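You operate a simulated robot arm through the tools that you are given. There is no shell and no other tool. Be economical: measure what you need, move in short steps, check, and stop when the job is done.

You are at the controls of a simulated robot arm. One attempt, no reset.

## Task
Fetch the blue cap from the top of the steel bench and set it on top of the yellow sign. Fetch the small threaded pipe from the top of the steel bench and set it in the blue tote box. Fetch the brass nut and set it on the top of the trolley. Take the brass threaded pipe on the top of the steel bench and put it away on the top of the trolley. Fetch the bottle from the top of the steel bench and stand it on the grey metal disc there. Take the yellow tape spool and leave it on the black flat ring. Shut the meter cover. Do these in any order. Set down upright: small threaded pipe, brass threaded pipe, bottle.

Only the result counts: the job must be done as asked and must still hold three seconds after the hand-in. Knocking over, shifting, dropping, spilling or breaking anything else fails it. A push-on lid holds only when it is set on centred and level and pressed home; a screw cap is set on level and turned clockwise until tight.

## Robot
A 6-joint arm with a two-finger parallel gripper on a trunk, on a base that drives. Base frame: it is fixed to the floor where the robot stands at the start and does not move with it; the origin is under the middle of the robot, x ahead of it, y to its left, z up; the surface under the hand at the start is at about z = 0.86. Units: m, degrees, N and s.
Its first joint turns from -166.0 to 166.0 degrees. Places, roughly: blue cap (4x4x3 cm) [0.5, 0, 0.9]; bottle [1, 1, 1]; brass nut (4x5x2 cm) [0.5, 0.7, 0.9]; brass threaded pipe (5x4x6 cm) [0.8, 1.2, 0.9]; flat ring (11x11x2 cm) [0.5, -0.5, 0.9]; metal disc [1, 1, 0.75]; meter cover [3.6, -4.7, 1.6]; small threaded pipe (4x3x5 cm) [0.6, 0.6, 0.9]; top of the trolley (76x22 cm) [-1.14, -0.14, 0.84]; tote box (34x24x12 cm) [0.7, 0.4, 0.9]; yellow sign [1, -0.5, 1]; yellow tape spool (6x6x2 cm) [-2.3, 1.3, 1.3]. Payload 3.91 kg.
Tool frame: the origin (TCP) lies between the finger pads and is the grasp point; the fingertips stand 0.03 m ahead of it; z points along the fingers, y is the line along which they close. The gripper opens to 0.11 m. The fingers are 0.02 m wide and 0.01 m thick; the gripper's body (0.048 by 0.112 m) begins 0.055 m behind the TCP.
Orientation is that of the tool frame in the base frame, as a unit quaternion [x, y, z, w]. With the fingers straight down and closing along the base's y, the tool's x points along the base's -x, its y along +y and its z along -z.

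## Interface
- The arm moves only by the tool nudge_tool. Its argument "deltas" is a list that holds one entry, the list of rows, each a list of 7 numbers: the closure in counts, from 0 (fully open) to 255 (shut), then the shift along the tool's x, y, z in units of 200 mm (1.0 is 200 mm), then the turn, a rotation vector about the tool's x, y, z in units of 60 degrees (1.0 is 60 degrees). In form: [[[hand, dx, dy, dz, wx, wy, wz], ...]]. A call has 1 to 12 rows; each row is the pose to reach, as a shift and turn from the pose commanded when the call began, along the tool's axes at that moment. A call with a number of a shift or a turn outside -1 to 1 is refused whole. Each row takes 0.2 s and may step no farther than 0.05 m and 8.6 degrees from the row before; otherwise, or with a gripper value out of range, the whole call is refused. Where a pose cannot be reached the arm comes as near as it can. A force on the tool above 40 N (or 10 N above the force at the start of the call, whichever is more), or a blocked arm, ends the call early, and 0.2 s more pass. The fingers move at their own pace (about 0.108 m/s each) and stop on an object; they squeeze with about 28 N. The grip force told is the motor's: it shows also when the fingers shut on nothing. Time passes only in rows, and 0.2 s behind the last, so rows that repeat a pose let the fingers close. It gives the time, the measured TCP pose, the force on the tool (base axes), the opening and the grip force at its end, in the units of the frame above (readings bear some noise), with the torque about the TCP (base axes, N m) and any sound that the robot's microphone picked up.
- Cameras (640 x 400 px; columns grow to the right, rows downward): "scene" is now at [0.5791, 0.5194, 1.2645]; the picture's right is [-0.00, -0.30, -0.95], its down [-0.97, -0.22, 0.07] and it looks along [-0.23, 0.93, -0.29] (base axes); focal length 214 px, centre (320, 200). "wrist" rides on the gripper at [0.072, 0.017, -0.103] in the tool frame; the picture's right is [-0.23, 0.97, 0.00], its down [-0.76, -0.18, -0.62] and it looks along [-0.61, -0.14, 0.78] (tool axes); focal length 222 px, centre (320, 200). There is no depth. A picture from a camera that has moved, and an enlarged one, comes with that camera's place and axes in the base frame and with its lens. The place of the scene camera against the robot may be out by one fixed shift of up to 0.012 m in any direction.
- snapshot(camera): a new picture of that camera. The clock stands still meanwhile.
- steer(legs): drives the robot by 1 to 6 legs, each [ahead, left, turn to the left] in m, m and degrees, along the robot's own axes; the way and the turn of a leg run together, so that a leg with both is an arc; at most 1.5 m and 180 degrees a leg. The arm and the cameras ride along, it lands a little off, and it stops where it bumps. It gives what a move gives.
- head_to(pan, tilt): turns the head with the scene camera to pan (to the left, within 80 degrees either way) and tilt (down, from -29 to 69), counted from straight ahead of the robot. It gives what a move gives.
- enlarge(camera, box): a new picture of the part [left, top, right, bottom] of that camera's present view, enlarged. The clock stands still meanwhile.
- close_job(): hands the job in; it is judged then, once.

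Work in short steps. Places have to be worked out from the pictures, the camera data and where the tool is seen: move nearer, look again, correct. Check each grasp and each placing, and mend what went wrong. You have 196 turns and 166 pictures in all, those below and enlarged ones among them. Open the gripper and draw the arm clear of the work before you hand the job in, unless the task says otherwise; then end with one line.

The tools are called after ">>>" as name(argument=value, ...) on one line, values as JSON. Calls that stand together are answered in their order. nudge_tool: Moves the arm, as the interface text tells. Its arguments: {"type":"object","properties":{"deltas":{"type":"array","items":{"type":"array","items":{"type":"array","items":{"type":"number"}}}}},"required":["deltas"]} The other tools are called the same way: steer (legs) drives the base; head_to (pan, tilt) turns the head that bears the scene camera; snapshot (camera) takes a picture; enlarge (camera, box) takes an enlarged picture of a part of a camera's view; close_job () hands the job in.

At the start:

```text
clock: 0.0
eef_pos: [0.483, 0.4258, 1.1573]
tcp_rot: [0.0, 1.0, 0.0, 0.0]
contact_force: [0.0, 0.4, -0.7]
ft_torque: [-0.02, -0.01, 0.03]
gripper_width: 0.11
grasp_force: 0.0
robot x, y, heading: [-0.0005, -0.0016, -0.1]
head pan, tilt: [72.6, 13.3]
```

scene: 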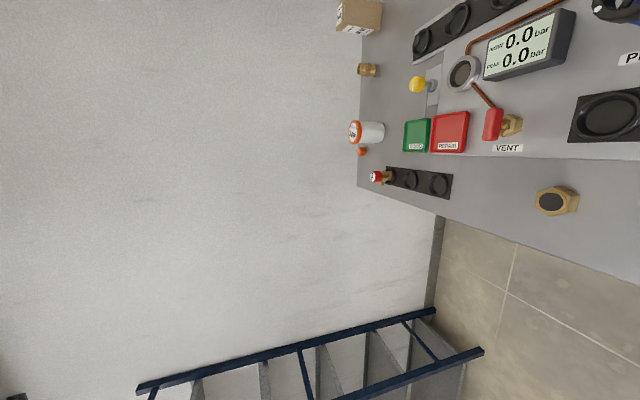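
wrist: 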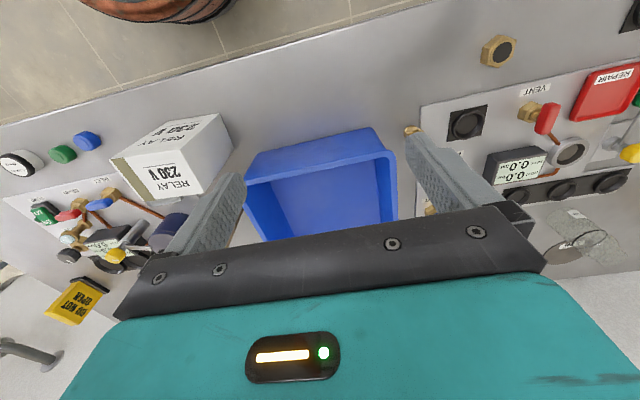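

I start by looking around: pan the head to face the bench ahead and see where things stand.

>>> head_to(pan=0, tilt=35)

>>> snapshot(camera="scene")

```text
clock: 1.4
eef_pos: [0.4836, 0.4246, 1.1594]
tcp_rot: [0.0, 1.0, 0.0, 0.0]
contact_force: [0.2, -0.1, 0.0]
ft_torque: [0.0, 0.01, 0.0]
gripper_width: 0.1103
grasp_force: 0.0
robot x, y, heading: [-0.0015, 0.0022, 0.4]
head pan, tilt: [0.0, 35.0]
```

```text
163 pictures are left
camera scene: at [0.5443, 0.4303, 1.2043], right [0.0, -1.0, 0.0], down [-0.82, 0.0, 0.57], along [-0.57, 0.0, -0.82], focal length 214 px, centre (320, 200)
```

scene: 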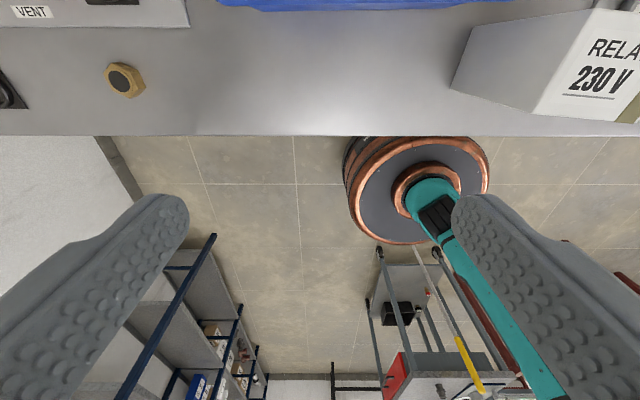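

The "head" rides with the hand: pan 0/tilt 0 looks along the tool. I'll tilt back to look at the bench ahead.

>>> head_to(pan=0, tilt=-25)

>>> snapshot(camera="scene")

>>> head_to(pan=-55, tilt=0)

>>> snapshot(camera="scene")

>>> head_to(pan=50, tilt=0)

>>> snapshot(camera="scene")

```text
clock: 2.8
eef_pos: [0.4833, 0.4252, 1.1582]
tcp_rot: [0.0, 1.0, -0.001, 0.0]
contact_force: [-0.1, -1.1, 0.4]
ft_torque: [-0.02, -0.03, 0.0]
gripper_width: 0.11
grasp_force: 0.1
robot x, y, heading: [-0.0037, 0.0006, -0.2]
head pan, tilt: [0.0, -25.0]
```

```text
162 pictures are left
camera scene: at [0.6361, 0.4302, 1.2213], right [0.0, -1.0, 0.0], down [-0.91, 0.0, -0.42], along [0.42, 0.0, -0.91], focal length 214 px, centre (320, 200)
```

scene: 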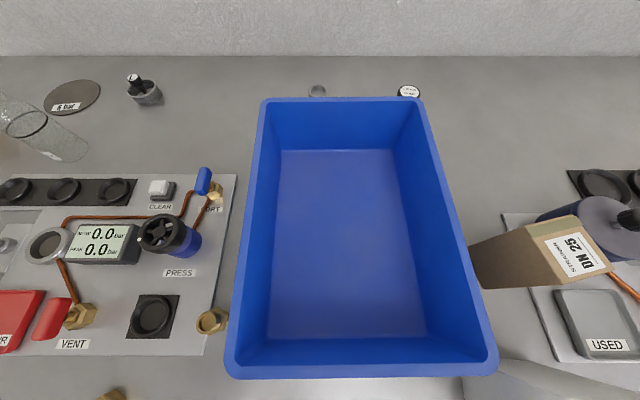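

```text
clock: 4.0
eef_pos: [0.483, 0.4256, 1.1586]
tcp_rot: [-0.001, 1.0, 0.0, 0.0]
contact_force: [0.0, 0.0, 0.3]
ft_torque: [-0.03, 0.03, -0.02]
gripper_width: 0.1099
grasp_force: 0.1
robot x, y, heading: [0.0032, 0.0003, -0.2]
head pan, tilt: [-55.0, 0.0]
```

```text
161 pictures are left
camera scene: at [0.6004, 0.3566, 1.2407], right [0.0, -0.57, 0.82], down [-1.0, 0.0, 0.0], along [0.0, -0.82, -0.57], focal length 214 px, centre (320, 200)
```

scene: 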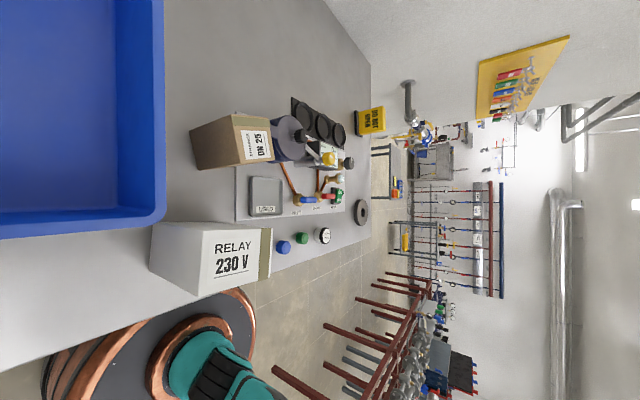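

```text
clock: 5.8
eef_pos: [0.4836, 0.4262, 1.1585]
tcp_rot: [-0.001, 1.0, 0.0, 0.0]
contact_force: [0.1, 0.6, -0.3]
ft_torque: [0.01, -0.04, 0.0]
gripper_width: 0.1102
grasp_force: 0.0
robot x, y, heading: [0.001, 0.0042, 0.2]
head pan, tilt: [50.0, 0.0]
```

```text
160 pictures are left
camera scene: at [0.6004, 0.4992, 1.2345], right [0.0, -0.64, -0.77], down [-1.0, 0.0, 0.0], along [0.0, 0.77, -0.64], focal length 214 px, centre (320, 200)
```

scene: 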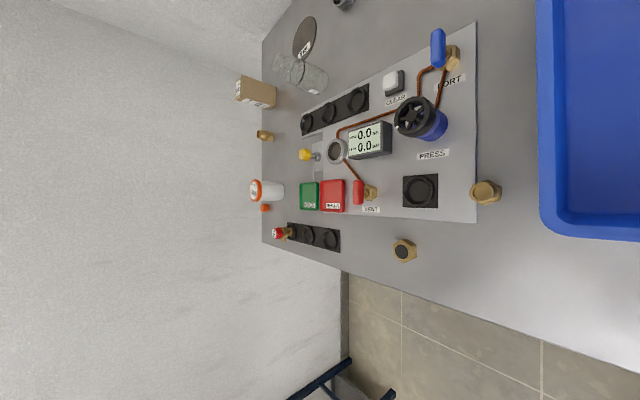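

Objects are located approximately: nut ≈(0.51,0.70), small pipe ≈(0.61,0.58), tote center ≈(0.7,0.4). I enlarge key items.

>>> enlarge(camera="scene", box=[380, 160, 540, 280])

>>> enlarge(camera="scene", box=[220, 0, 380, 150])

```text
3.33 times, centred on (460, 220) of scene
camera zoom: at [0.6004, 0.4992, 1.2345], right [0.0, -0.64, -0.77], down [-1.0, 0.0, 0.0], along [0.0, 0.77, -0.64], focal length 715 px, centre (-147, 133)
```

zoom: 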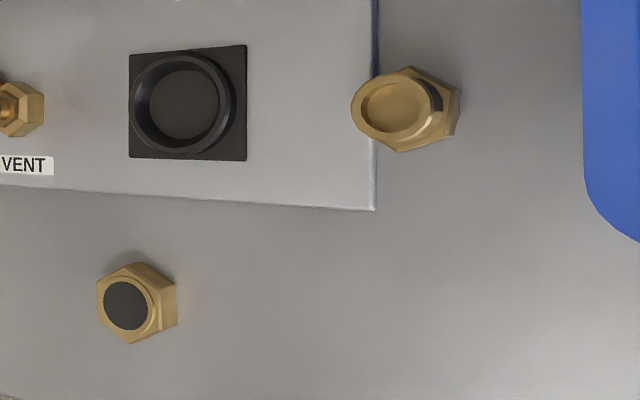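

```text
2.67 times, centred on (300, 75) of scene
camera zoom: at [0.6004, 0.4992, 1.2345], right [0.0, -0.64, -0.77], down [-1.0, 0.0, 0.0], along [0.0, 0.77, -0.64], focal length 572 px, centre (373, 533)
```

zoom: 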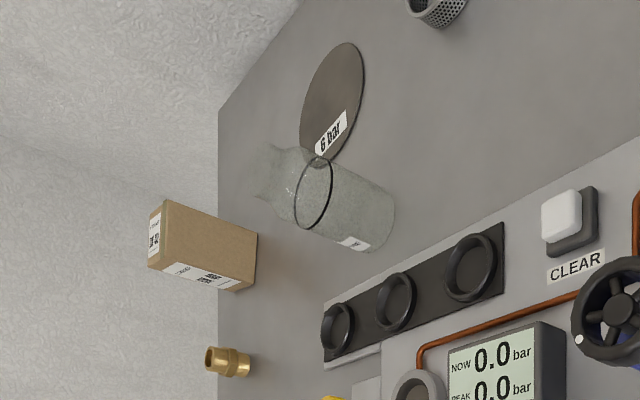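

The small pipe stands upright next to the panel edge. I move over it with the wrist camera for a closer look (hand partly closed later).

>>> nudge_tool(deltas=[[[0, -0.127, 0.15, 0.1, 0, 0, 0], [0, -0.254, 0.3, 0.2, 0, 0, 0], [0, -0.381, 0.45, 0.3, 0, 0, 0], [0, -0.508, 0.6, 0.4, 0, 0, 0], [0, -0.635, 0.75, 0.5, 0, 0, 0]]])

>>> snapshot(camera="wrist")

>>> head_to(pan=0, tilt=30)

>>> snapshot(camera="scene")

```text
clock: 7.0
eef_pos: [0.6116, 0.5733, 1.0607]
tcp_rot: [0.0, 1.0, 0.0, 0.0]
contact_force: [-0.6, 0.1, 1.2]
ft_torque: [0.05, -0.07, -0.03]
gripper_width: 0.11
grasp_force: 0.1
robot x, y, heading: [-0.0004, 0.0016, -0.0]
head pan, tilt: [50.0, 0.0]
```

```text
157 pictures are left
camera wrist: at [0.5378, 0.592, 1.1655], right [0.23, 0.97, 0.0], down [0.76, -0.18, 0.62], along [0.61, -0.14, -0.78], focal length 222 px, centre (320, 200)
```

wrist: 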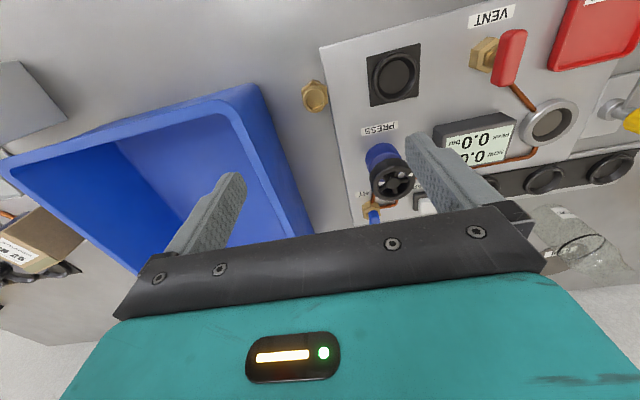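

```text
clock: 8.2
eef_pos: [0.6107, 0.5752, 1.0594]
tcp_rot: [0.001, 1.0, 0.0, 0.0]
contact_force: [0.1, 0.6, -1.3]
ft_torque: [0.02, 0.01, -0.01]
gripper_width: 0.11
grasp_force: 0.1
robot x, y, heading: [-0.0009, -0.0008, 0.0]
head pan, tilt: [0.0, 30.0]
```

```text
156 pictures are left
camera scene: at [0.6797, 0.5789, 1.1034], right [0.0, -1.0, 0.0], down [-0.87, 0.0, 0.5], along [-0.5, 0.0, -0.87], focal length 214 px, centre (320, 200)
```

scene: 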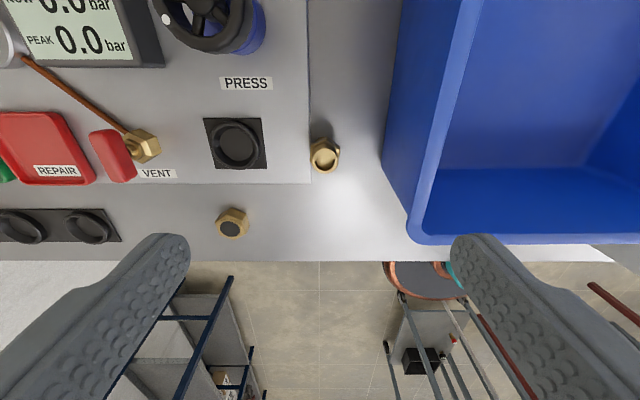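

Wrist view puts the pipe at about (0.602,0.572), the scene view at (0.61,0.575). I lower to z≈0.97 with the hand open, then check.

>>> nudge_tool(deltas=[[[0, 0.015, 0, 0.225, 0, 0, 0], [0, 0.03, -0.01, 0.45, 0, 0, 0]]])

>>> snapshot(camera="wrist")

```text
clock: 8.8
eef_pos: [0.6064, 0.573, 0.981]
tcp_rot: [0.001, 1.0, 0.001, 0.003]
contact_force: [-1.2, -2.5, 11.8]
ft_torque: [-0.83, 0.1, -0.08]
gripper_width: 0.1099
grasp_force: 0.0
robot x, y, heading: [0.0001, 0.0, -0.0]
head pan, tilt: [0.0, 30.0]
stopped in row 2: the force on the tool passed its limit at 87 N (the readings are from after the stop); the commanded pose is now the measured one
```

```text
155 pictures are left
camera wrist: at [0.5323, 0.5903, 1.0851], right [0.23, 0.97, 0.0], down [0.76, -0.18, 0.63], along [0.61, -0.14, -0.78], focal length 222 px, centre (320, 200)
```

wrist: 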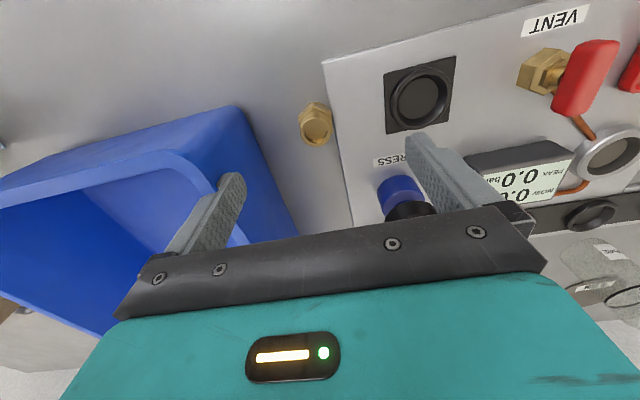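

The −y finger pressed on the tote's rim (torque shows it). I back up, then look whether the tote moved and enlarge the pipe.

>>> nudge_tool(deltas=[[[0, 0, 0, -0.2, 0, 0, 0], [100, 0, 0, -0.3, 0, 0, 0], [100, 0, 0, -0.3, 0, 0, 0]]])

>>> enlarge(camera="wrist", box=[240, 60, 400, 160])

>>> snapshot(camera="scene")

```text
clock: 9.6
eef_pos: [0.6055, 0.5741, 1.0404]
tcp_rot: [0.0, 1.0, 0.002, 0.004]
contact_force: [-0.2, -0.4, -0.2]
ft_torque: [0.01, 0.03, 0.01]
gripper_width: 0.067
grasp_force: 0.0
robot x, y, heading: [-0.0008, -0.0003, 0.1]
head pan, tilt: [0.0, 30.0]
```

```text
4.00 times, centred on (320, 110) of wrist
camera zoom: at [0.5321, 0.5908, 1.1443], right [0.23, 0.97, 0.0], down [0.76, -0.18, 0.63], along [0.61, -0.14, -0.78], focal length 888 px, centre (320, 560)
```

zoom: 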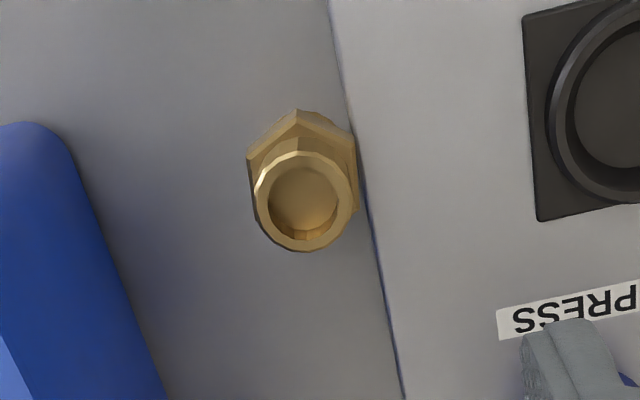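

```text
153 pictures are left
camera scene: at [0.6741, 0.5775, 1.0841], right [0.0, -1.0, 0.0], down [-0.87, 0.0, 0.49], along [-0.49, 0.0, -0.87], focal length 214 px, centre (320, 200)
```

scene: 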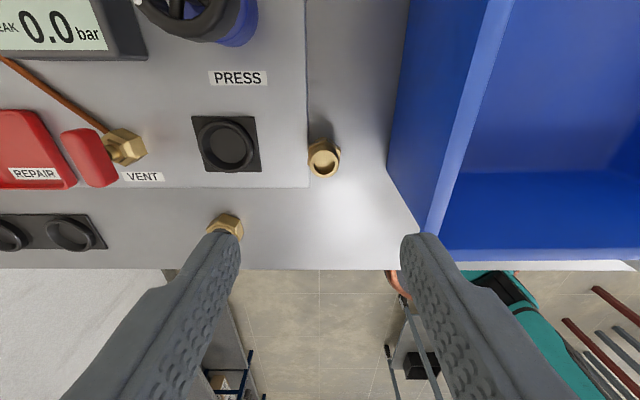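

Tote looks unmoved. Pipe top centre at about (0.599,0.572), radius ~1.3 cm, panel edge ~y 0.59. I turn the hand 90° so the fingers close along x and clear the tote rim.

>>> nudge_tool(deltas=[[[100, 0.03, -0.01, 0, 0, 0, 0.125], [100, 0.03, -0.01, 0, 0, 0, 0.25], [100, 0.03, -0.01, 0, 0, 0, 0.375], [100, 0.03, -0.01, 0, 0, 0, 0.5], [100, 0.03, -0.01, 0, 0, 0, 0.625], [100, 0.03, -0.01, 0, 0, 0, 0.75]]])

>>> nudge_tool(deltas=[[[100, 0, 0, 0, 0, 0, 0.125], [100, 0, 0, 0, 0, 0, 0.25], [100, 0, 0, 0, 0, 0, 0.375], [100, 0, 0, 0, 0, 0, 0.5], [100, 0, 0, 0, 0, 0, 0.625], [100, 0, 0, 0, 0, 0, 0.75]]])

>>> snapshot(camera="wrist")

```text
clock: 11.0
eef_pos: [0.5991, 0.5713, 1.0397]
tcp_rot: [0.385, 0.923, 0.002, 0.002]
contact_force: [-0.2, 0.5, 0.6]
ft_torque: [0.04, 0.02, 0.0]
gripper_width: 0.0669
grasp_force: 0.0
robot x, y, heading: [-0.0001, -0.0013, -0.0]
head pan, tilt: [0.0, 30.0]
```

```text
clock: 12.4
eef_pos: [0.6, 0.5723, 1.0397]
tcp_rot: [0.708, 0.707, 0.003, 0.001]
contact_force: [-0.6, 0.1, 0.0]
ft_torque: [0.0, -0.02, -0.02]
gripper_width: 0.0668
grasp_force: 0.0
robot x, y, heading: [-0.0049, 0.0021, -0.0]
head pan, tilt: [0.0, 30.0]
```

```text
152 pictures are left
camera wrist: at [0.6153, 0.645, 1.1446], right [0.97, -0.23, 0.01], down [-0.18, -0.76, 0.62], along [-0.14, -0.6, -0.78], focal length 222 px, centre (320, 200)
```

wrist: 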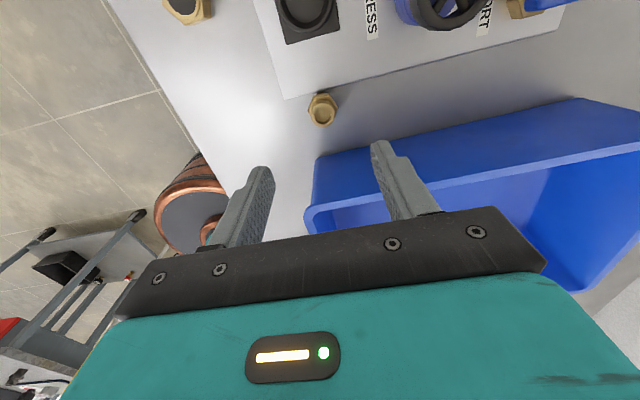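

Wrist now gives (0.601,0.575), matching. I descend to TCP z≈0.917 and close.

>>> nudge_tool(deltas=[[[100, 0.01, 0, 0.2, 0, 0, 0], [100, 0.01, 0, 0.4, 0, 0, 0], [100, 0.01, 0, 0.6, 0, 0, 0], [255, 0.01, 0, 0.61, 0, 0, 0], [255, 0.01, 0, 0.61, 0, 0, 0], [255, 0.01, 0, 0.61, 0, 0, 0]]])

>>> snapshot(camera="wrist")

```text
clock: 13.2
eef_pos: [0.5995, 0.5738, 0.9444]
tcp_rot: [0.707, 0.707, 0.009, 0.002]
contact_force: [0.5, -0.3, 13.9]
ft_torque: [-1.03, 0.4, 0.04]
gripper_width: 0.067
grasp_force: 0.1
robot x, y, heading: [-0.0005, -0.0001, 0.1]
head pan, tilt: [0.0, 30.0]
stopped in row 3: the force on the tool passed its limit at 85 N (the readings are from after the stop); the commanded pose is now the measured one
```

```text
151 pictures are left
camera wrist: at [0.6149, 0.6462, 1.0497], right [0.97, -0.23, 0.01], down [-0.19, -0.77, 0.61], along [-0.13, -0.6, -0.79], focal length 222 px, centre (320, 200)
```

wrist: 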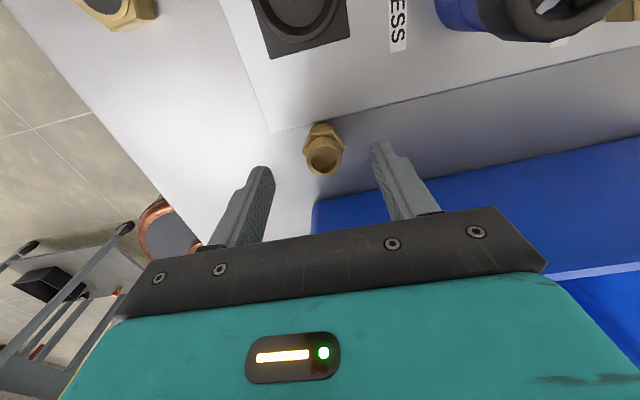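

Contact came from the head camera side (tool −x) meeting the tote rim. I rise and turn 180° so that side faces the low panel instead.

>>> nudge_tool(deltas=[[[100, 0, 0, -0.2, 0, 0, 0], [100, 0, 0, -0.4, 0, 0, 0], [100, 0, 0, -0.5, 0, 0, -0.14], [100, 0, 0, -0.5, 0, 0, -0.28], [100, 0, 0, -0.5, 0, 0, -0.42], [100, 0, 0, -0.5, 0, 0, -0.56], [100, 0, 0, -0.5, 0, 0, -0.7], [100, 0, 0, -0.5, 0, 0, -0.84], [100, 0, 0, -0.5, 0, 0, -0.98]]])

>>> nudge_tool(deltas=[[[100, 0, 0, 0, 0, 0, -0.14], [100, 0, 0, 0, 0, 0, -0.28], [100, 0, 0, 0, 0, 0, -0.42], [100, 0, 0, 0, 0, 0, -0.56], [100, 0, 0, 0, 0, 0, -0.7], [100, 0, 0, 0, 0, 0, -0.84], [100, 0, 0, 0, 0, 0, -0.98]]])

>>> nudge_tool(deltas=[[[100, 0, 0, 0, 0, 0, -0.14], [100, 0, 0, 0, 0, 0, -0.28], [100, 0, 0, 0, 0, 0, -0.42], [100, 0, 0, 0, 0, 0, -0.56], [100, 0, 0, 0, 0, 0, -0.7], [100, 0, 0, 0, 0, 0, -0.84], [100, 0, 0, 0, 0, 0, -0.98]]])

>>> snapshot(camera="wrist")

```text
clock: 15.2
eef_pos: [0.5977, 0.5731, 1.0423]
tcp_rot: [0.268, 0.963, 0.006, 0.005]
contact_force: [-0.3, 0.4, 0.6]
ft_torque: [0.0, 0.0, 0.02]
gripper_width: 0.0669
grasp_force: 0.1
robot x, y, heading: [0.0006, 0.0027, 0.0]
head pan, tilt: [0.0, 30.0]
```

```text
clock: 16.8
eef_pos: [0.5993, 0.572, 1.0432]
tcp_rot: [-0.241, 0.971, 0.002, 0.008]
contact_force: [0.5, 0.9, -0.5]
ft_torque: [-0.03, -0.04, 0.03]
gripper_width: 0.0671
grasp_force: 0.1
robot x, y, heading: [0.0029, -0.0016, -0.2]
head pan, tilt: [0.0, 30.0]
```

```text
clock: 18.4
eef_pos: [0.5974, 0.5735, 1.0426]
tcp_rot: [-0.686, 0.728, -0.001, 0.008]
contact_force: [0.2, -0.2, 0.7]
ft_torque: [0.0, 0.0, 0.01]
gripper_width: 0.067
grasp_force: 0.0
robot x, y, heading: [0.0002, 0.0019, 0.1]
head pan, tilt: [0.0, 30.0]
```

```text
150 pictures are left
camera wrist: at [0.5753, 0.5022, 1.1459], right [-0.96, 0.29, -0.01], down [0.21, 0.74, 0.63], along [0.19, 0.6, -0.78], focal length 222 px, centre (320, 200)
```

wrist: 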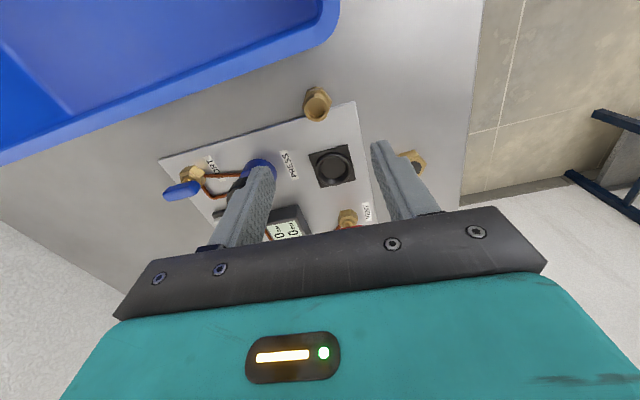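

Pipe again at ≈(0.601,0.571). I descend with tiny levelling correction to z≈0.917 and close.

>>> nudge_tool(deltas=[[[100, 0, -0.015, 0.2, -0.012, 0.01, -0.06], [100, 0, -0.015, 0.4, -0.012, 0.01, -0.06], [100, 0, -0.015, 0.63, -0.012, 0.01, -0.06], [255, 0, -0.015, 0.63, -0.012, 0.01, -0.06], [255, 0, -0.015, 0.63, -0.012, 0.01, -0.06], [255, 0, -0.015, 0.63, -0.012, 0.01, -0.06]]])

>>> snapshot(camera="wrist")

```text
clock: 19.8
eef_pos: [0.6052, 0.5751, 0.9161]
tcp_rot: [-0.707, 0.707, -0.001, -0.001]
contact_force: [-0.6, 0.5, 7.5]
ft_torque: [0.01, -0.01, 0.01]
gripper_width: 0.0289
grasp_force: 28.1
robot x, y, heading: [0.0004, -0.0011, 0.0]
head pan, tilt: [0.0, 30.0]
```

```text
149 pictures are left
camera wrist: at [0.5872, 0.5031, 1.0209], right [-0.97, 0.23, 0.0], down [0.18, 0.76, 0.62], along [0.14, 0.61, -0.78], focal length 222 px, centre (320, 200)
```

wrist: 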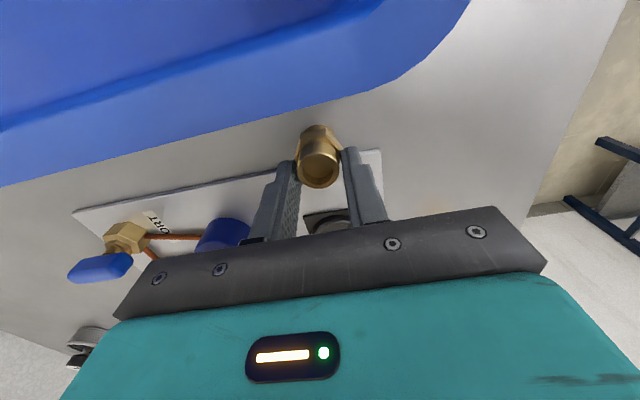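

Gripped (0.029 m). I lift 0.16 m and carry over the tote.

>>> nudge_tool(deltas=[[[255, 0, 0, -0.2, 0, 0, 0], [255, 0, 0, -0.4, 0, 0, 0], [255, 0, 0, -0.6, 0, 0, 0], [255, 0, 0, -0.8, 0, 0, 0], [255, 0.2, -0.1, -0.8, 0, 0, 0], [255, 0.4, -0.2, -0.8, 0, 0, 0], [255, 0.6, -0.3, -0.8, 0, 0, 0], [255, 0.8, -0.4, -0.8, 0, 0, 0], [255, 1.0, -0.48, -0.8, 0, 0, 0]]])

>>> snapshot(camera="wrist")

```text
clock: 21.8
eef_pos: [0.6976, 0.3741, 1.0755]
tcp_rot: [0.708, -0.707, 0.001, 0.0]
contact_force: [-0.2, -0.1, -0.1]
ft_torque: [-0.01, 0.01, 0.01]
gripper_width: 0.0
grasp_force: 27.7
robot x, y, heading: [-0.0044, -0.0024, 0.3]
head pan, tilt: [0.0, 30.0]
```

```text
148 pictures are left
camera wrist: at [0.6808, 0.3025, 1.1804], right [-0.97, 0.23, 0.0], down [0.18, 0.76, 0.62], along [0.14, 0.61, -0.78], focal length 222 px, centre (320, 200)
```

wrist: 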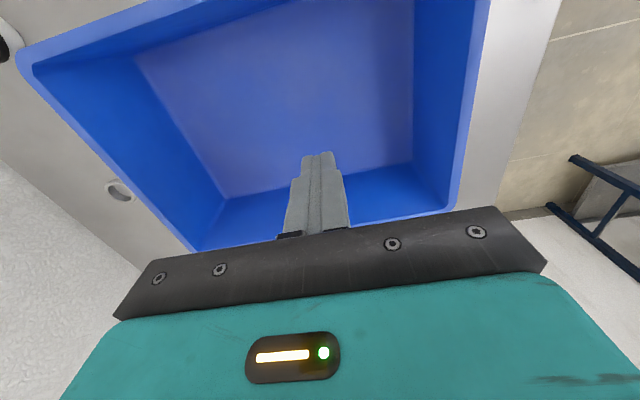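

The pipe slipped out. I look toward +y to find it.

>>> head_to(pan=15, tilt=-25)

>>> snapshot(camera="scene")

```text
clock: 23.0
eef_pos: [0.6974, 0.3739, 1.0758]
tcp_rot: [0.707, -0.707, 0.001, 0.0]
contact_force: [-0.3, 0.1, 0.1]
ft_torque: [-0.02, -0.01, 0.01]
gripper_width: 0.0002
grasp_force: 27.6
robot x, y, heading: [-0.0039, -0.0034, 0.1]
head pan, tilt: [15.0, -25.0]
```

```text
147 pictures are left
camera scene: at [0.6866, 0.5239, 1.1408], right [0.97, 0.0, -0.26], down [-0.11, -0.91, -0.41], along [-0.23, 0.42, -0.88], focal length 214 px, centre (320, 200)
```

scene: 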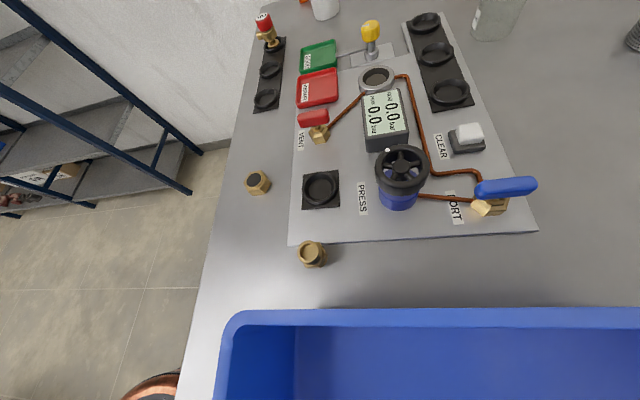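

The pipe still stands in place. I enlarge to see its shape and the hex height.

>>> enlarge(camera="scene", box=[271, 220, 351, 270])

```text
8.00 times, centred on (311, 245) of scene
camera zoom: at [0.6866, 0.5239, 1.1408], right [0.97, 0.0, -0.26], down [-0.11, -0.91, -0.41], along [-0.23, 0.42, -0.88], focal length 1716 px, centre (392, -160)
```

zoom: 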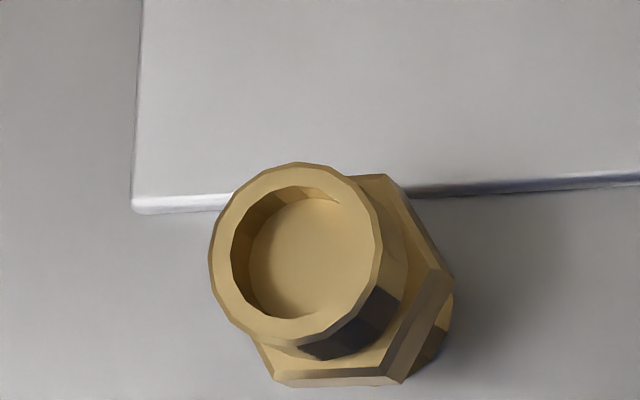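

The pipe has a hex flange at mid-height; my tips only rested on it holding the short tube. I'll grip the hex by two flats: go back above it and turn ~25°.

>>> nudge_tool(deltas=[[[110, -0.2, 0.095, 0, 0, 0, -0.08], [110, -0.4, 0.19, 0, 0, 0, -0.16], [110, -0.6, 0.285, 0, 0, 0, -0.24], [110, -0.8, 0.38, 0, 0, 0, -0.32], [110, -0.99, 0.475, 0, 0, 0, -0.4], [110, -0.99, 0.475, 0.2, 0, 0, -0.4]]])

>>> enlarge(camera="wrist", box=[220, 60, 420, 210])

```text
clock: 24.4
eef_pos: [0.6037, 0.5733, 1.0381]
tcp_rot: [0.839, -0.544, 0.001, 0.0]
contact_force: [-0.1, -0.2, 0.4]
ft_torque: [0.04, -0.01, -0.04]
gripper_width: 0.0625
grasp_force: 0.0
robot x, y, heading: [-0.001, 0.0012, 0.2]
head pan, tilt: [15.0, -25.0]
```

```text
2.67 times, centred on (320, 135) of wrist
camera zoom: at [0.6169, 0.5004, 1.1425], right [-0.98, -0.19, 0.0], down [-0.15, 0.77, 0.62], along [-0.12, 0.61, -0.78], focal length 592 px, centre (320, 373)
```

zoom: 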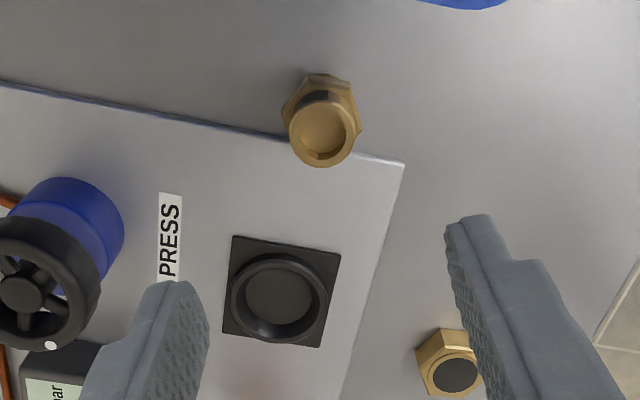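

Triangulating both sides, the pipe is at (0.603,0.571), top ~0.90. I descend to TCP z≈0.893 carefully and close.

>>> nudge_tool(deltas=[[[110, 0.007, 0, 0.2, 0, 0, 0], [110, 0.007, 0, 0.4, 0, 0, 0], [110, 0.007, 0, 0.6, 0, 0, 0], [110, 0.007, 0, 0.7, 0, 0, 0], [110, 0.007, 0, 0.725, 0, 0, 0]]])

>>> enlarge(camera="wrist", box=[220, 60, 420, 210])

```text
clock: 25.6
eef_pos: [0.6036, 0.5706, 0.8951]
tcp_rot: [0.839, -0.544, 0.002, -0.002]
contact_force: [0.4, 6.3, 37.0]
ft_torque: [0.88, -1.07, -0.14]
gripper_width: 0.0634
grasp_force: 1.0
robot x, y, heading: [-0.0046, -0.002, 0.0]
head pan, tilt: [15.0, -25.0]
```

```text
2.67 times, centred on (320, 135) of wrist
camera zoom: at [0.6171, 0.498, 1.0002], right [-0.98, -0.19, -0.01], down [-0.15, 0.77, 0.62], along [-0.11, 0.61, -0.78], focal length 592 px, centre (320, 373)
```

zoom: 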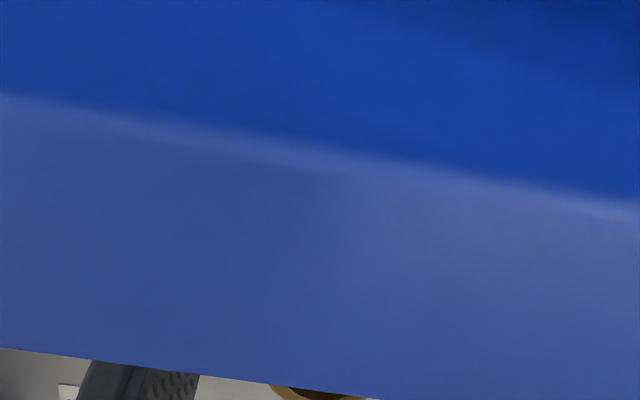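

The (+x,+y) fingertip rests on the panel: panel top ≈0.865. I rise 3 mm and close.

>>> nudge_tool(deltas=[[[110, 0, 0, -0.015, 0, 0, 0], [180, 0, 0, -0.015, 0, 0, 0], [255, 0, 0, -0.015, 0, 0, 0], [255, 0, 0, -0.015, 0, 0, 0], [255, 0, 0, -0.015, 0, 0, 0]]])

>>> nudge_tool(deltas=[[[255, 0, 0, -0.1, 0, 0, 0], [255, 0, 0, -0.2, 0, 0, 0], [255, 0, 0, -0.4, 0, 0, 0]]])

>>> snapshot(camera="wrist")

```text
clock: 26.8
eef_pos: [0.6064, 0.5692, 0.8958]
tcp_rot: [0.838, -0.545, 0.001, 0.0]
contact_force: [17.5, 4.7, 32.7]
ft_torque: [0.62, -0.98, -0.26]
gripper_width: 0.0329
grasp_force: 27.4
robot x, y, heading: [0.0001, -0.0002, 0.2]
head pan, tilt: [15.0, -25.0]
```

```text
clock: 27.6
eef_pos: [0.6058, 0.5716, 0.9756]
tcp_rot: [0.838, -0.545, 0.001, 0.001]
contact_force: [-0.3, -0.6, -0.7]
ft_torque: [-0.05, 0.03, 0.0]
gripper_width: 0.0329
grasp_force: 28.2
robot x, y, heading: [-0.0044, 0.0011, 0.2]
head pan, tilt: [15.0, -25.0]
```

```text
143 pictures are left
camera wrist: at [0.6189, 0.4991, 1.0797], right [-0.98, -0.19, 0.0], down [-0.15, 0.77, 0.62], along [-0.12, 0.61, -0.78], focal length 222 px, centre (320, 200)
```

wrist: 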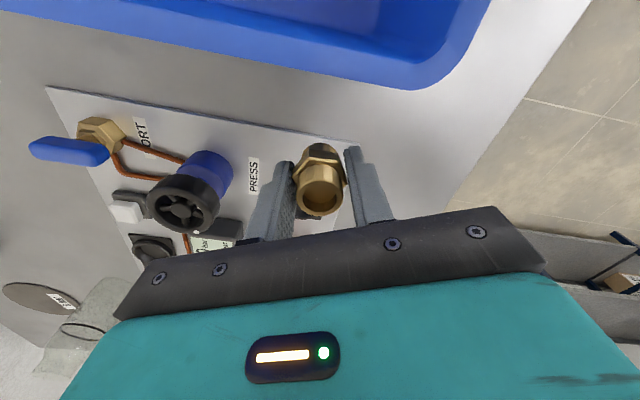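

Held on the hex (0.033). I lift and carry it over the tote, and tuck the head in.

>>> nudge_tool(deltas=[[[255, 0, 0, -0.2, 0, 0, 0], [255, 0, 0, -0.4, 0, 0, 0], [255, 0, 0, -0.55, 0, 0, 0], [255, 0.2, 0, -0.55, 0, 0, 0], [255, 0.4, 0, -0.55, 0, 0, 0], [255, 0.6, 0, -0.55, 0, 0, 0], [255, 0.8, 0, -0.55, 0, 0, 0], [255, 1.0, 0, -0.55, 0, 0, 0]]])

>>> nudge_tool(deltas=[[[255, 0.15, 0, 0, 0, 0, 0], [255, 0.2, 0, 0, 0, 0, 0]]])

>>> head_to(pan=0, tilt=30)

>>> snapshot(camera="wrist")

```text
clock: 29.4
eef_pos: [0.6882, 0.3898, 1.0848]
tcp_rot: [0.839, -0.544, 0.001, 0.002]
contact_force: [0.2, 0.3, -0.7]
ft_torque: [-0.01, -0.05, 0.0]
gripper_width: 0.0328
grasp_force: 27.8
robot x, y, heading: [0.0024, -0.0003, -0.2]
head pan, tilt: [15.0, -25.0]
```

```text
clock: 30.0
eef_pos: [0.7036, 0.3539, 1.0843]
tcp_rot: [0.839, -0.544, 0.001, 0.001]
contact_force: [0.1, 0.0, -0.6]
ft_torque: [-0.01, 0.01, 0.0]
gripper_width: 0.0326
grasp_force: 28.0
robot x, y, heading: [0.003, 0.0005, 0.2]
head pan, tilt: [15.0, -25.0]
```

```text
clock: 31.3
eef_pos: [0.7032, 0.3532, 1.0854]
tcp_rot: [0.839, -0.545, 0.001, 0.001]
contact_force: [0.0, -0.3, -1.8]
ft_torque: [0.01, -0.02, 0.02]
gripper_width: 0.0331
grasp_force: 27.9
robot x, y, heading: [0.0036, 0.0052, 0.0]
head pan, tilt: [0.0, 30.0]
```

```text
142 pictures are left
camera wrist: at [0.7165, 0.2818, 1.1896], right [-0.98, -0.19, 0.0], down [-0.15, 0.77, 0.62], along [-0.12, 0.61, -0.78], focal length 222 px, centre (320, 200)
```

wrist: 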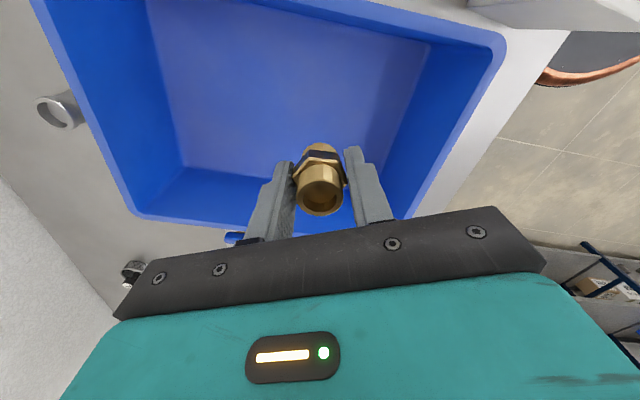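

Pipe held level over the tote. I lower to z≈0.92, watching force.

>>> nudge_tool(deltas=[[[255, 0, 0, 0.2, 0, 0, 0], [255, 0, 0, 0.4, 0, 0, 0], [255, 0, 0, 0.6, 0, 0, 0], [255, 0, 0, 0.75, 0, 0, 0], [255, 0, 0, 0.82, 0, 0, 0]]])

>>> nudge_tool(deltas=[[[255, 0, 0, 0.02, 0, 0, 0], [255, 0, 0, 0.035, 0, 0, 0]]])

>>> nudge_tool(deltas=[[[255, 0, 0, 0.015, 0, 0, 0]]])

>>> nudge_tool(deltas=[[[255, 0, 0, 0.015, 0, 0, 0]]])

```text
clock: 32.5
eef_pos: [0.7033, 0.3525, 0.9178]
tcp_rot: [0.839, -0.545, 0.001, 0.0]
contact_force: [0.7, -0.7, -0.5]
ft_torque: [0.02, -0.02, -0.02]
gripper_width: 0.0331
grasp_force: 28.5
robot x, y, heading: [-0.0001, 0.0017, 0.1]
head pan, tilt: [0.0, 30.0]
```

```text
clock: 33.1
eef_pos: [0.7038, 0.3519, 0.9128]
tcp_rot: [0.839, -0.544, 0.001, 0.001]
contact_force: [0.7, 0.2, -0.5]
ft_torque: [0.02, -0.02, 0.02]
gripper_width: 0.0331
grasp_force: 28.1
robot x, y, heading: [-0.0041, 0.0039, -0.1]
head pan, tilt: [0.0, 30.0]
```

```text
clock: 33.5
eef_pos: [0.7028, 0.3528, 0.9097]
tcp_rot: [0.839, -0.545, 0.001, 0.001]
contact_force: [0.3, -1.5, -1.1]
ft_torque: [-0.02, 0.0, 0.03]
gripper_width: 0.0326
grasp_force: 27.7
robot x, y, heading: [0.0, 0.0004, 0.1]
head pan, tilt: [0.0, 30.0]
```

```text
clock: 33.9
eef_pos: [0.7019, 0.352, 0.9073]
tcp_rot: [0.839, -0.544, 0.001, 0.0]
contact_force: [0.3, -1.2, -1.2]
ft_torque: [-0.01, 0.0, 0.0]
gripper_width: 0.0328
grasp_force: 27.7
robot x, y, heading: [0.0002, 0.0003, -0.0]
head pan, tilt: [0.0, 30.0]
```

No contact yet; two more small steps.

>>> nudge_tool(deltas=[[[255, 0, 0, 0.015, 0, 0, 0]]])

>>> nudge_tool(deltas=[[[255, 0, 0, 0.015, 0, 0, 0]]])

>>> nudge_tool(deltas=[[[255, 0, 0, 0.01, 0, 0, 0]]])

```text
clock: 34.3
eef_pos: [0.7019, 0.3516, 0.9062]
tcp_rot: [0.839, -0.544, 0.001, 0.0]
contact_force: [0.3, 0.5, -0.7]
ft_torque: [0.01, 0.03, 0.03]
gripper_width: 0.0323
grasp_force: 27.5
robot x, y, heading: [0.0011, 0.0007, -0.0]
head pan, tilt: [0.0, 30.0]
```

```text
clock: 34.7
eef_pos: [0.7032, 0.352, 0.9021]
tcp_rot: [0.839, -0.545, 0.001, 0.0]
contact_force: [-0.3, 0.3, -1.4]
ft_torque: [-0.03, 0.01, -0.03]
gripper_width: 0.0327
grasp_force: 27.5
robot x, y, heading: [-0.0037, 0.0001, -0.1]
head pan, tilt: [0.0, 30.0]
```

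```text
clock: 35.1
eef_pos: [0.7024, 0.3515, 0.9006]
tcp_rot: [0.839, -0.544, 0.001, 0.001]
contact_force: [0.3, -0.6, 0.9]
ft_torque: [-0.01, 0.0, 0.01]
gripper_width: 0.0332
grasp_force: 28.1
robot x, y, heading: [0.0022, 0.0002, 0.1]
head pan, tilt: [0.0, 30.0]
```

>>> nudge_tool(deltas=[[[255, 0, 0, 0.012, 0, 0, 0]]])

>>> nudge_tool(deltas=[[[255, 0, 0, 0.012, 0, 0, 0]]])

```text
clock: 35.5
eef_pos: [0.702, 0.3521, 0.9002]
tcp_rot: [0.839, -0.545, 0.001, 0.0]
contact_force: [3.2, 2.3, 19.7]
ft_torque: [0.07, -0.11, -0.02]
gripper_width: 0.0326
grasp_force: 27.8
robot x, y, heading: [0.0005, 0.0026, 0.1]
head pan, tilt: [0.0, 30.0]
```

```text
clock: 35.9
eef_pos: [0.7031, 0.352, 0.8965]
tcp_rot: [0.839, -0.544, 0.001, 0.001]
contact_force: [2.8, 2.1, 24.3]
ft_torque: [0.05, -0.17, -0.04]
gripper_width: 0.0328
grasp_force: 28.0
robot x, y, heading: [0.0003, -0.0011, -0.0]
head pan, tilt: [0.0, 30.0]
```

Contact with the tote floor (20–24 N). I open slightly, then fully, rise, and look.

>>> nudge_tool(deltas=[[[255, 0, 0, -0.01, 0, 0, 0], [160, 0, 0, -0.01, 0, 0, 0], [110, 0, 0, -0.01, 0, 0, 0], [90, 0, 0, -0.1, 0, 0, 0], [90, 0, 0, -0.3, 0, 0, 0], [90, 0, 0, -0.5, 0, 0, 0], [90, 0, 0, -0.7, 0, 0, 0], [90, 0, 0, -0.9, 0, 0, 0]]])

>>> snapshot(camera="wrist")

```text
clock: 37.7
eef_pos: [0.7031, 0.3521, 1.0753]
tcp_rot: [0.838, -0.545, 0.0, 0.001]
contact_force: [0.6, 0.5, 0.5]
ft_torque: [0.02, 0.01, 0.03]
gripper_width: 0.0712
grasp_force: 0.2
robot x, y, heading: [0.0003, 0.0, 0.1]
head pan, tilt: [0.0, 30.0]
```

```text
141 pictures are left
camera wrist: at [0.7167, 0.281, 1.1797], right [-0.98, -0.19, 0.0], down [-0.15, 0.77, 0.62], along [-0.12, 0.61, -0.78], focal length 222 px, centre (320, 200)
```

wrist: 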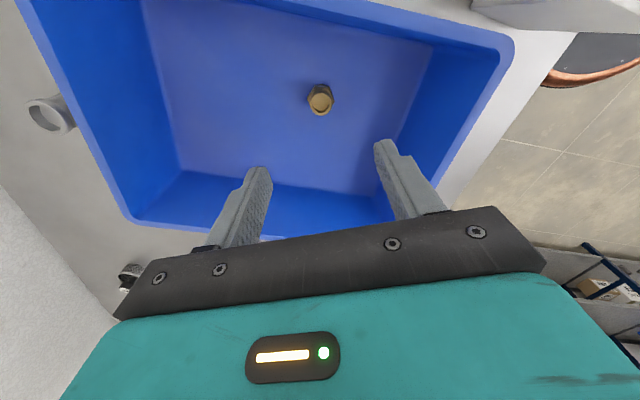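

Small pipe stands upright in the tote. Next the blue cap near (0.49,−0.01): I raise, move there and turn the hand back to its default orientation.

>>> nudge_tool(deltas=[[[0, 0.079, 0.114, -0.1, 0, 0, 0.1357], [0, 0.158, 0.227, -0.2, 0, 0, 0.2714], [0, 0.237, 0.341, -0.3, 0, 0, 0.4071], [0, 0.316, 0.454, -0.4, 0, 0, 0.5429], [0, 0.395, 0.568, -0.5, 0, 0, 0.6786], [0, 0.474, 0.681, -0.525, 0, 0, 0.8143], [0, 0.553, 0.795, -0.525, 0, 0, 0.95]]])

>>> nudge_tool(deltas=[[[0, 0.14, -0.003, 0, 0, 0, 0.1357], [0, 0.28, -0.006, 0, 0, 0, 0.2714], [0, 0.42, -0.009, 0, 0, 0, 0.4071], [0, 0.56, -0.012, 0, 0, 0, 0.5429], [0, 0.7, -0.015, 0, 0, 0, 0.6786], [0, 0.84, -0.018, 0, 0, 0, 0.8143], [0, 0.977, -0.02, 0, 0, 0, 0.95]]])

>>> head_to(pan=-20, tilt=-29)

>>> snapshot(camera="scene")

>>> snapshot(camera="wrist")

```text
clock: 39.3
eef_pos: [0.6007, 0.1868, 1.1792]
tcp_rot: [-0.476, 0.88, 0.0, -0.002]
contact_force: [0.6, -0.2, -0.2]
ft_torque: [-0.03, 0.05, 0.01]
gripper_width: 0.1098
grasp_force: 0.0
robot x, y, heading: [0.007, 0.0007, -0.0]
head pan, tilt: [0.0, 30.0]
```

```text
clock: 40.9
eef_pos: [0.5, 0.0224, 1.1809]
tcp_rot: [0.001, 1.0, -0.001, 0.0]
contact_force: [0.6, -0.4, 0.1]
ft_torque: [0.01, 0.05, -0.03]
gripper_width: 0.1101
grasp_force: 0.0
robot x, y, heading: [-0.0008, -0.0016, 0.2]
head pan, tilt: [0.0, 30.0]
```

```text
clock: 42.1
eef_pos: [0.5002, 0.0221, 1.1808]
tcp_rot: [-0.001, 1.0, 0.0, 0.0]
contact_force: [0.0, 0.9, 0.1]
ft_torque: [0.02, 0.0, 0.03]
gripper_width: 0.11
grasp_force: 0.0
robot x, y, heading: [0.0011, -0.0012, 0.2]
head pan, tilt: [-20.0, -28.6]
```

```text
140 pictures are left
camera scene: at [0.6563, 0.0034, 1.2518], right [0.0, -0.94, 0.34], down [-0.88, -0.17, -0.45], along [0.48, -0.3, -0.82], focal length 214 px, centre (320, 200)
```

scene: 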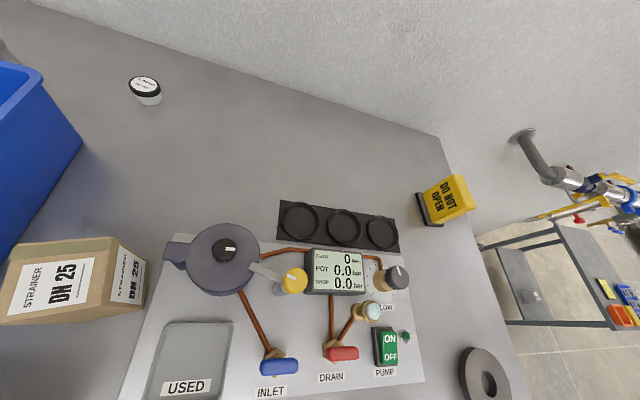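

```text
139 pictures are left
camera wrist: at [0.4262, 0.0396, 1.2852], right [0.23, 0.97, 0.0], down [0.76, -0.18, 0.62], along [0.61, -0.14, -0.78], focal length 222 px, centre (320, 200)
```

wrist: 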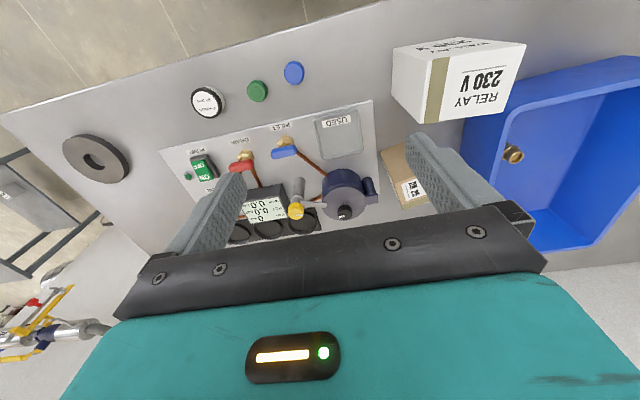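

Blue cap ≈(0.478,−0.014). I enlarge the sign to see its top, and the cap.

>>> enlarge(camera="scene", box=[400, 160, 490, 240])

>>> enlarge(camera="wrist", box=[180, 40, 340, 140])

```text
5.00 times, centred on (445, 200) of scene
camera zoom: at [0.6563, 0.0034, 1.2518], right [0.0, -0.94, 0.34], down [-0.88, -0.17, -0.45], along [0.48, -0.3, -0.82], focal length 1072 px, centre (-305, 200)
```

zoom: 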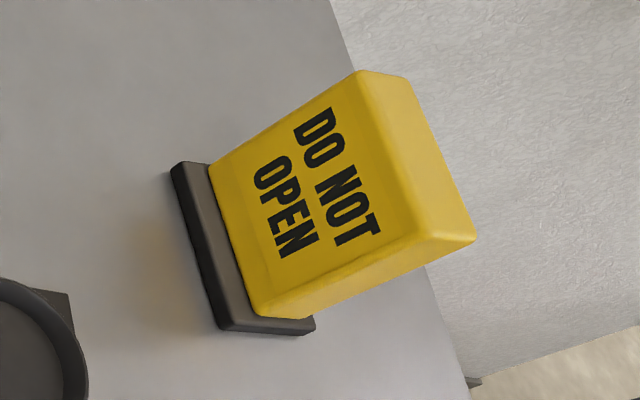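

```text
4.00 times, centred on (260, 90) of wrist
camera zoom: at [0.4262, 0.0396, 1.2852], right [0.23, 0.97, 0.0], down [0.76, -0.18, 0.62], along [0.61, -0.14, -0.78], focal length 888 px, centre (560, 640)
```

zoom: 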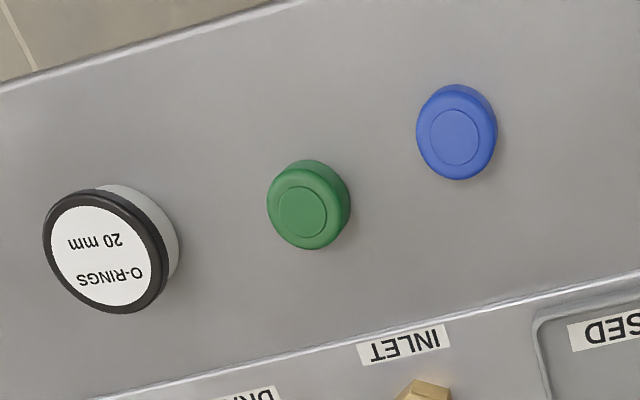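

The sign is a block with a flat narrow top — good. I tuck the head and come down above the cap with a ~0.06 opening (green cap is near).

>>> head_to(pan=0, tilt=30)

>>> nudge_tool(deltas=[[[118, 0.02, -0.036, 0.19, 0, 0, 0], [118, 0.04, -0.07, 0.38, 0, 0, 0], [118, 0.06, -0.11, 0.57, 0, 0, 0], [118, 0.08, -0.14, 0.76, 0, 0, 0], [118, 0.106, -0.178, 0.95, 0, 0, 0]]])

>>> snapshot(camera="wrist")

>>> snapshot(camera="scene")

```text
clock: 43.4
eef_pos: [0.499, 0.0222, 1.1814]
tcp_rot: [-0.001, 1.0, 0.0, 0.0]
contact_force: [0.3, -0.4, 0.4]
ft_torque: [0.0, 0.01, 0.01]
gripper_width: 0.1099
grasp_force: 0.2
robot x, y, heading: [0.0002, -0.0004, -0.1]
head pan, tilt: [0.0, 30.0]
```

```text
clock: 44.6
eef_pos: [0.4777, -0.0142, 0.9909]
tcp_rot: [0.0, 1.0, 0.0, 0.001]
contact_force: [0.8, -0.2, 0.3]
ft_torque: [-0.02, -0.01, 0.01]
gripper_width: 0.059
grasp_force: 0.1
robot x, y, heading: [0.0034, 0.0021, -0.1]
head pan, tilt: [0.0, 30.0]
```

```text
136 pictures are left
camera wrist: at [0.4035, 0.0027, 1.0952], right [0.23, 0.97, 0.0], down [0.76, -0.18, 0.62], along [0.61, -0.14, -0.78], focal length 222 px, centre (320, 200)
```

wrist: 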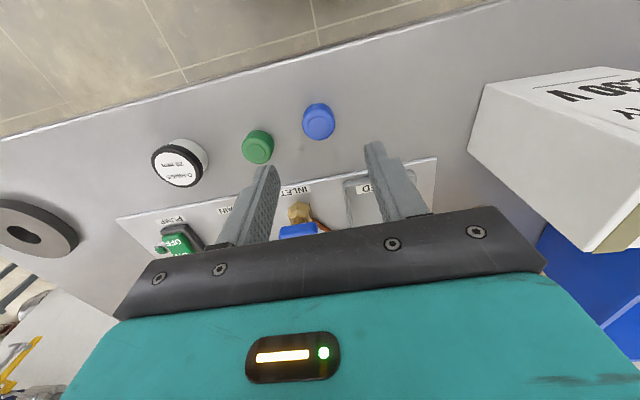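

```text
135 pictures are left
camera scene: at [0.5452, -0.0109, 1.0344], right [0.0, -1.0, 0.0], down [-0.87, 0.0, 0.5], along [-0.5, 0.0, -0.87], focal length 214 px, centre (320, 200)
```

scene: 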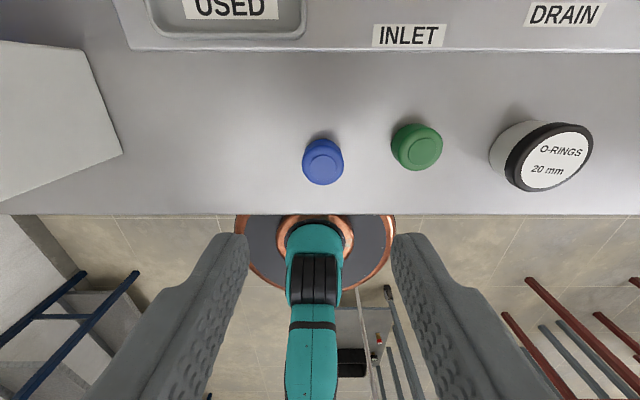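

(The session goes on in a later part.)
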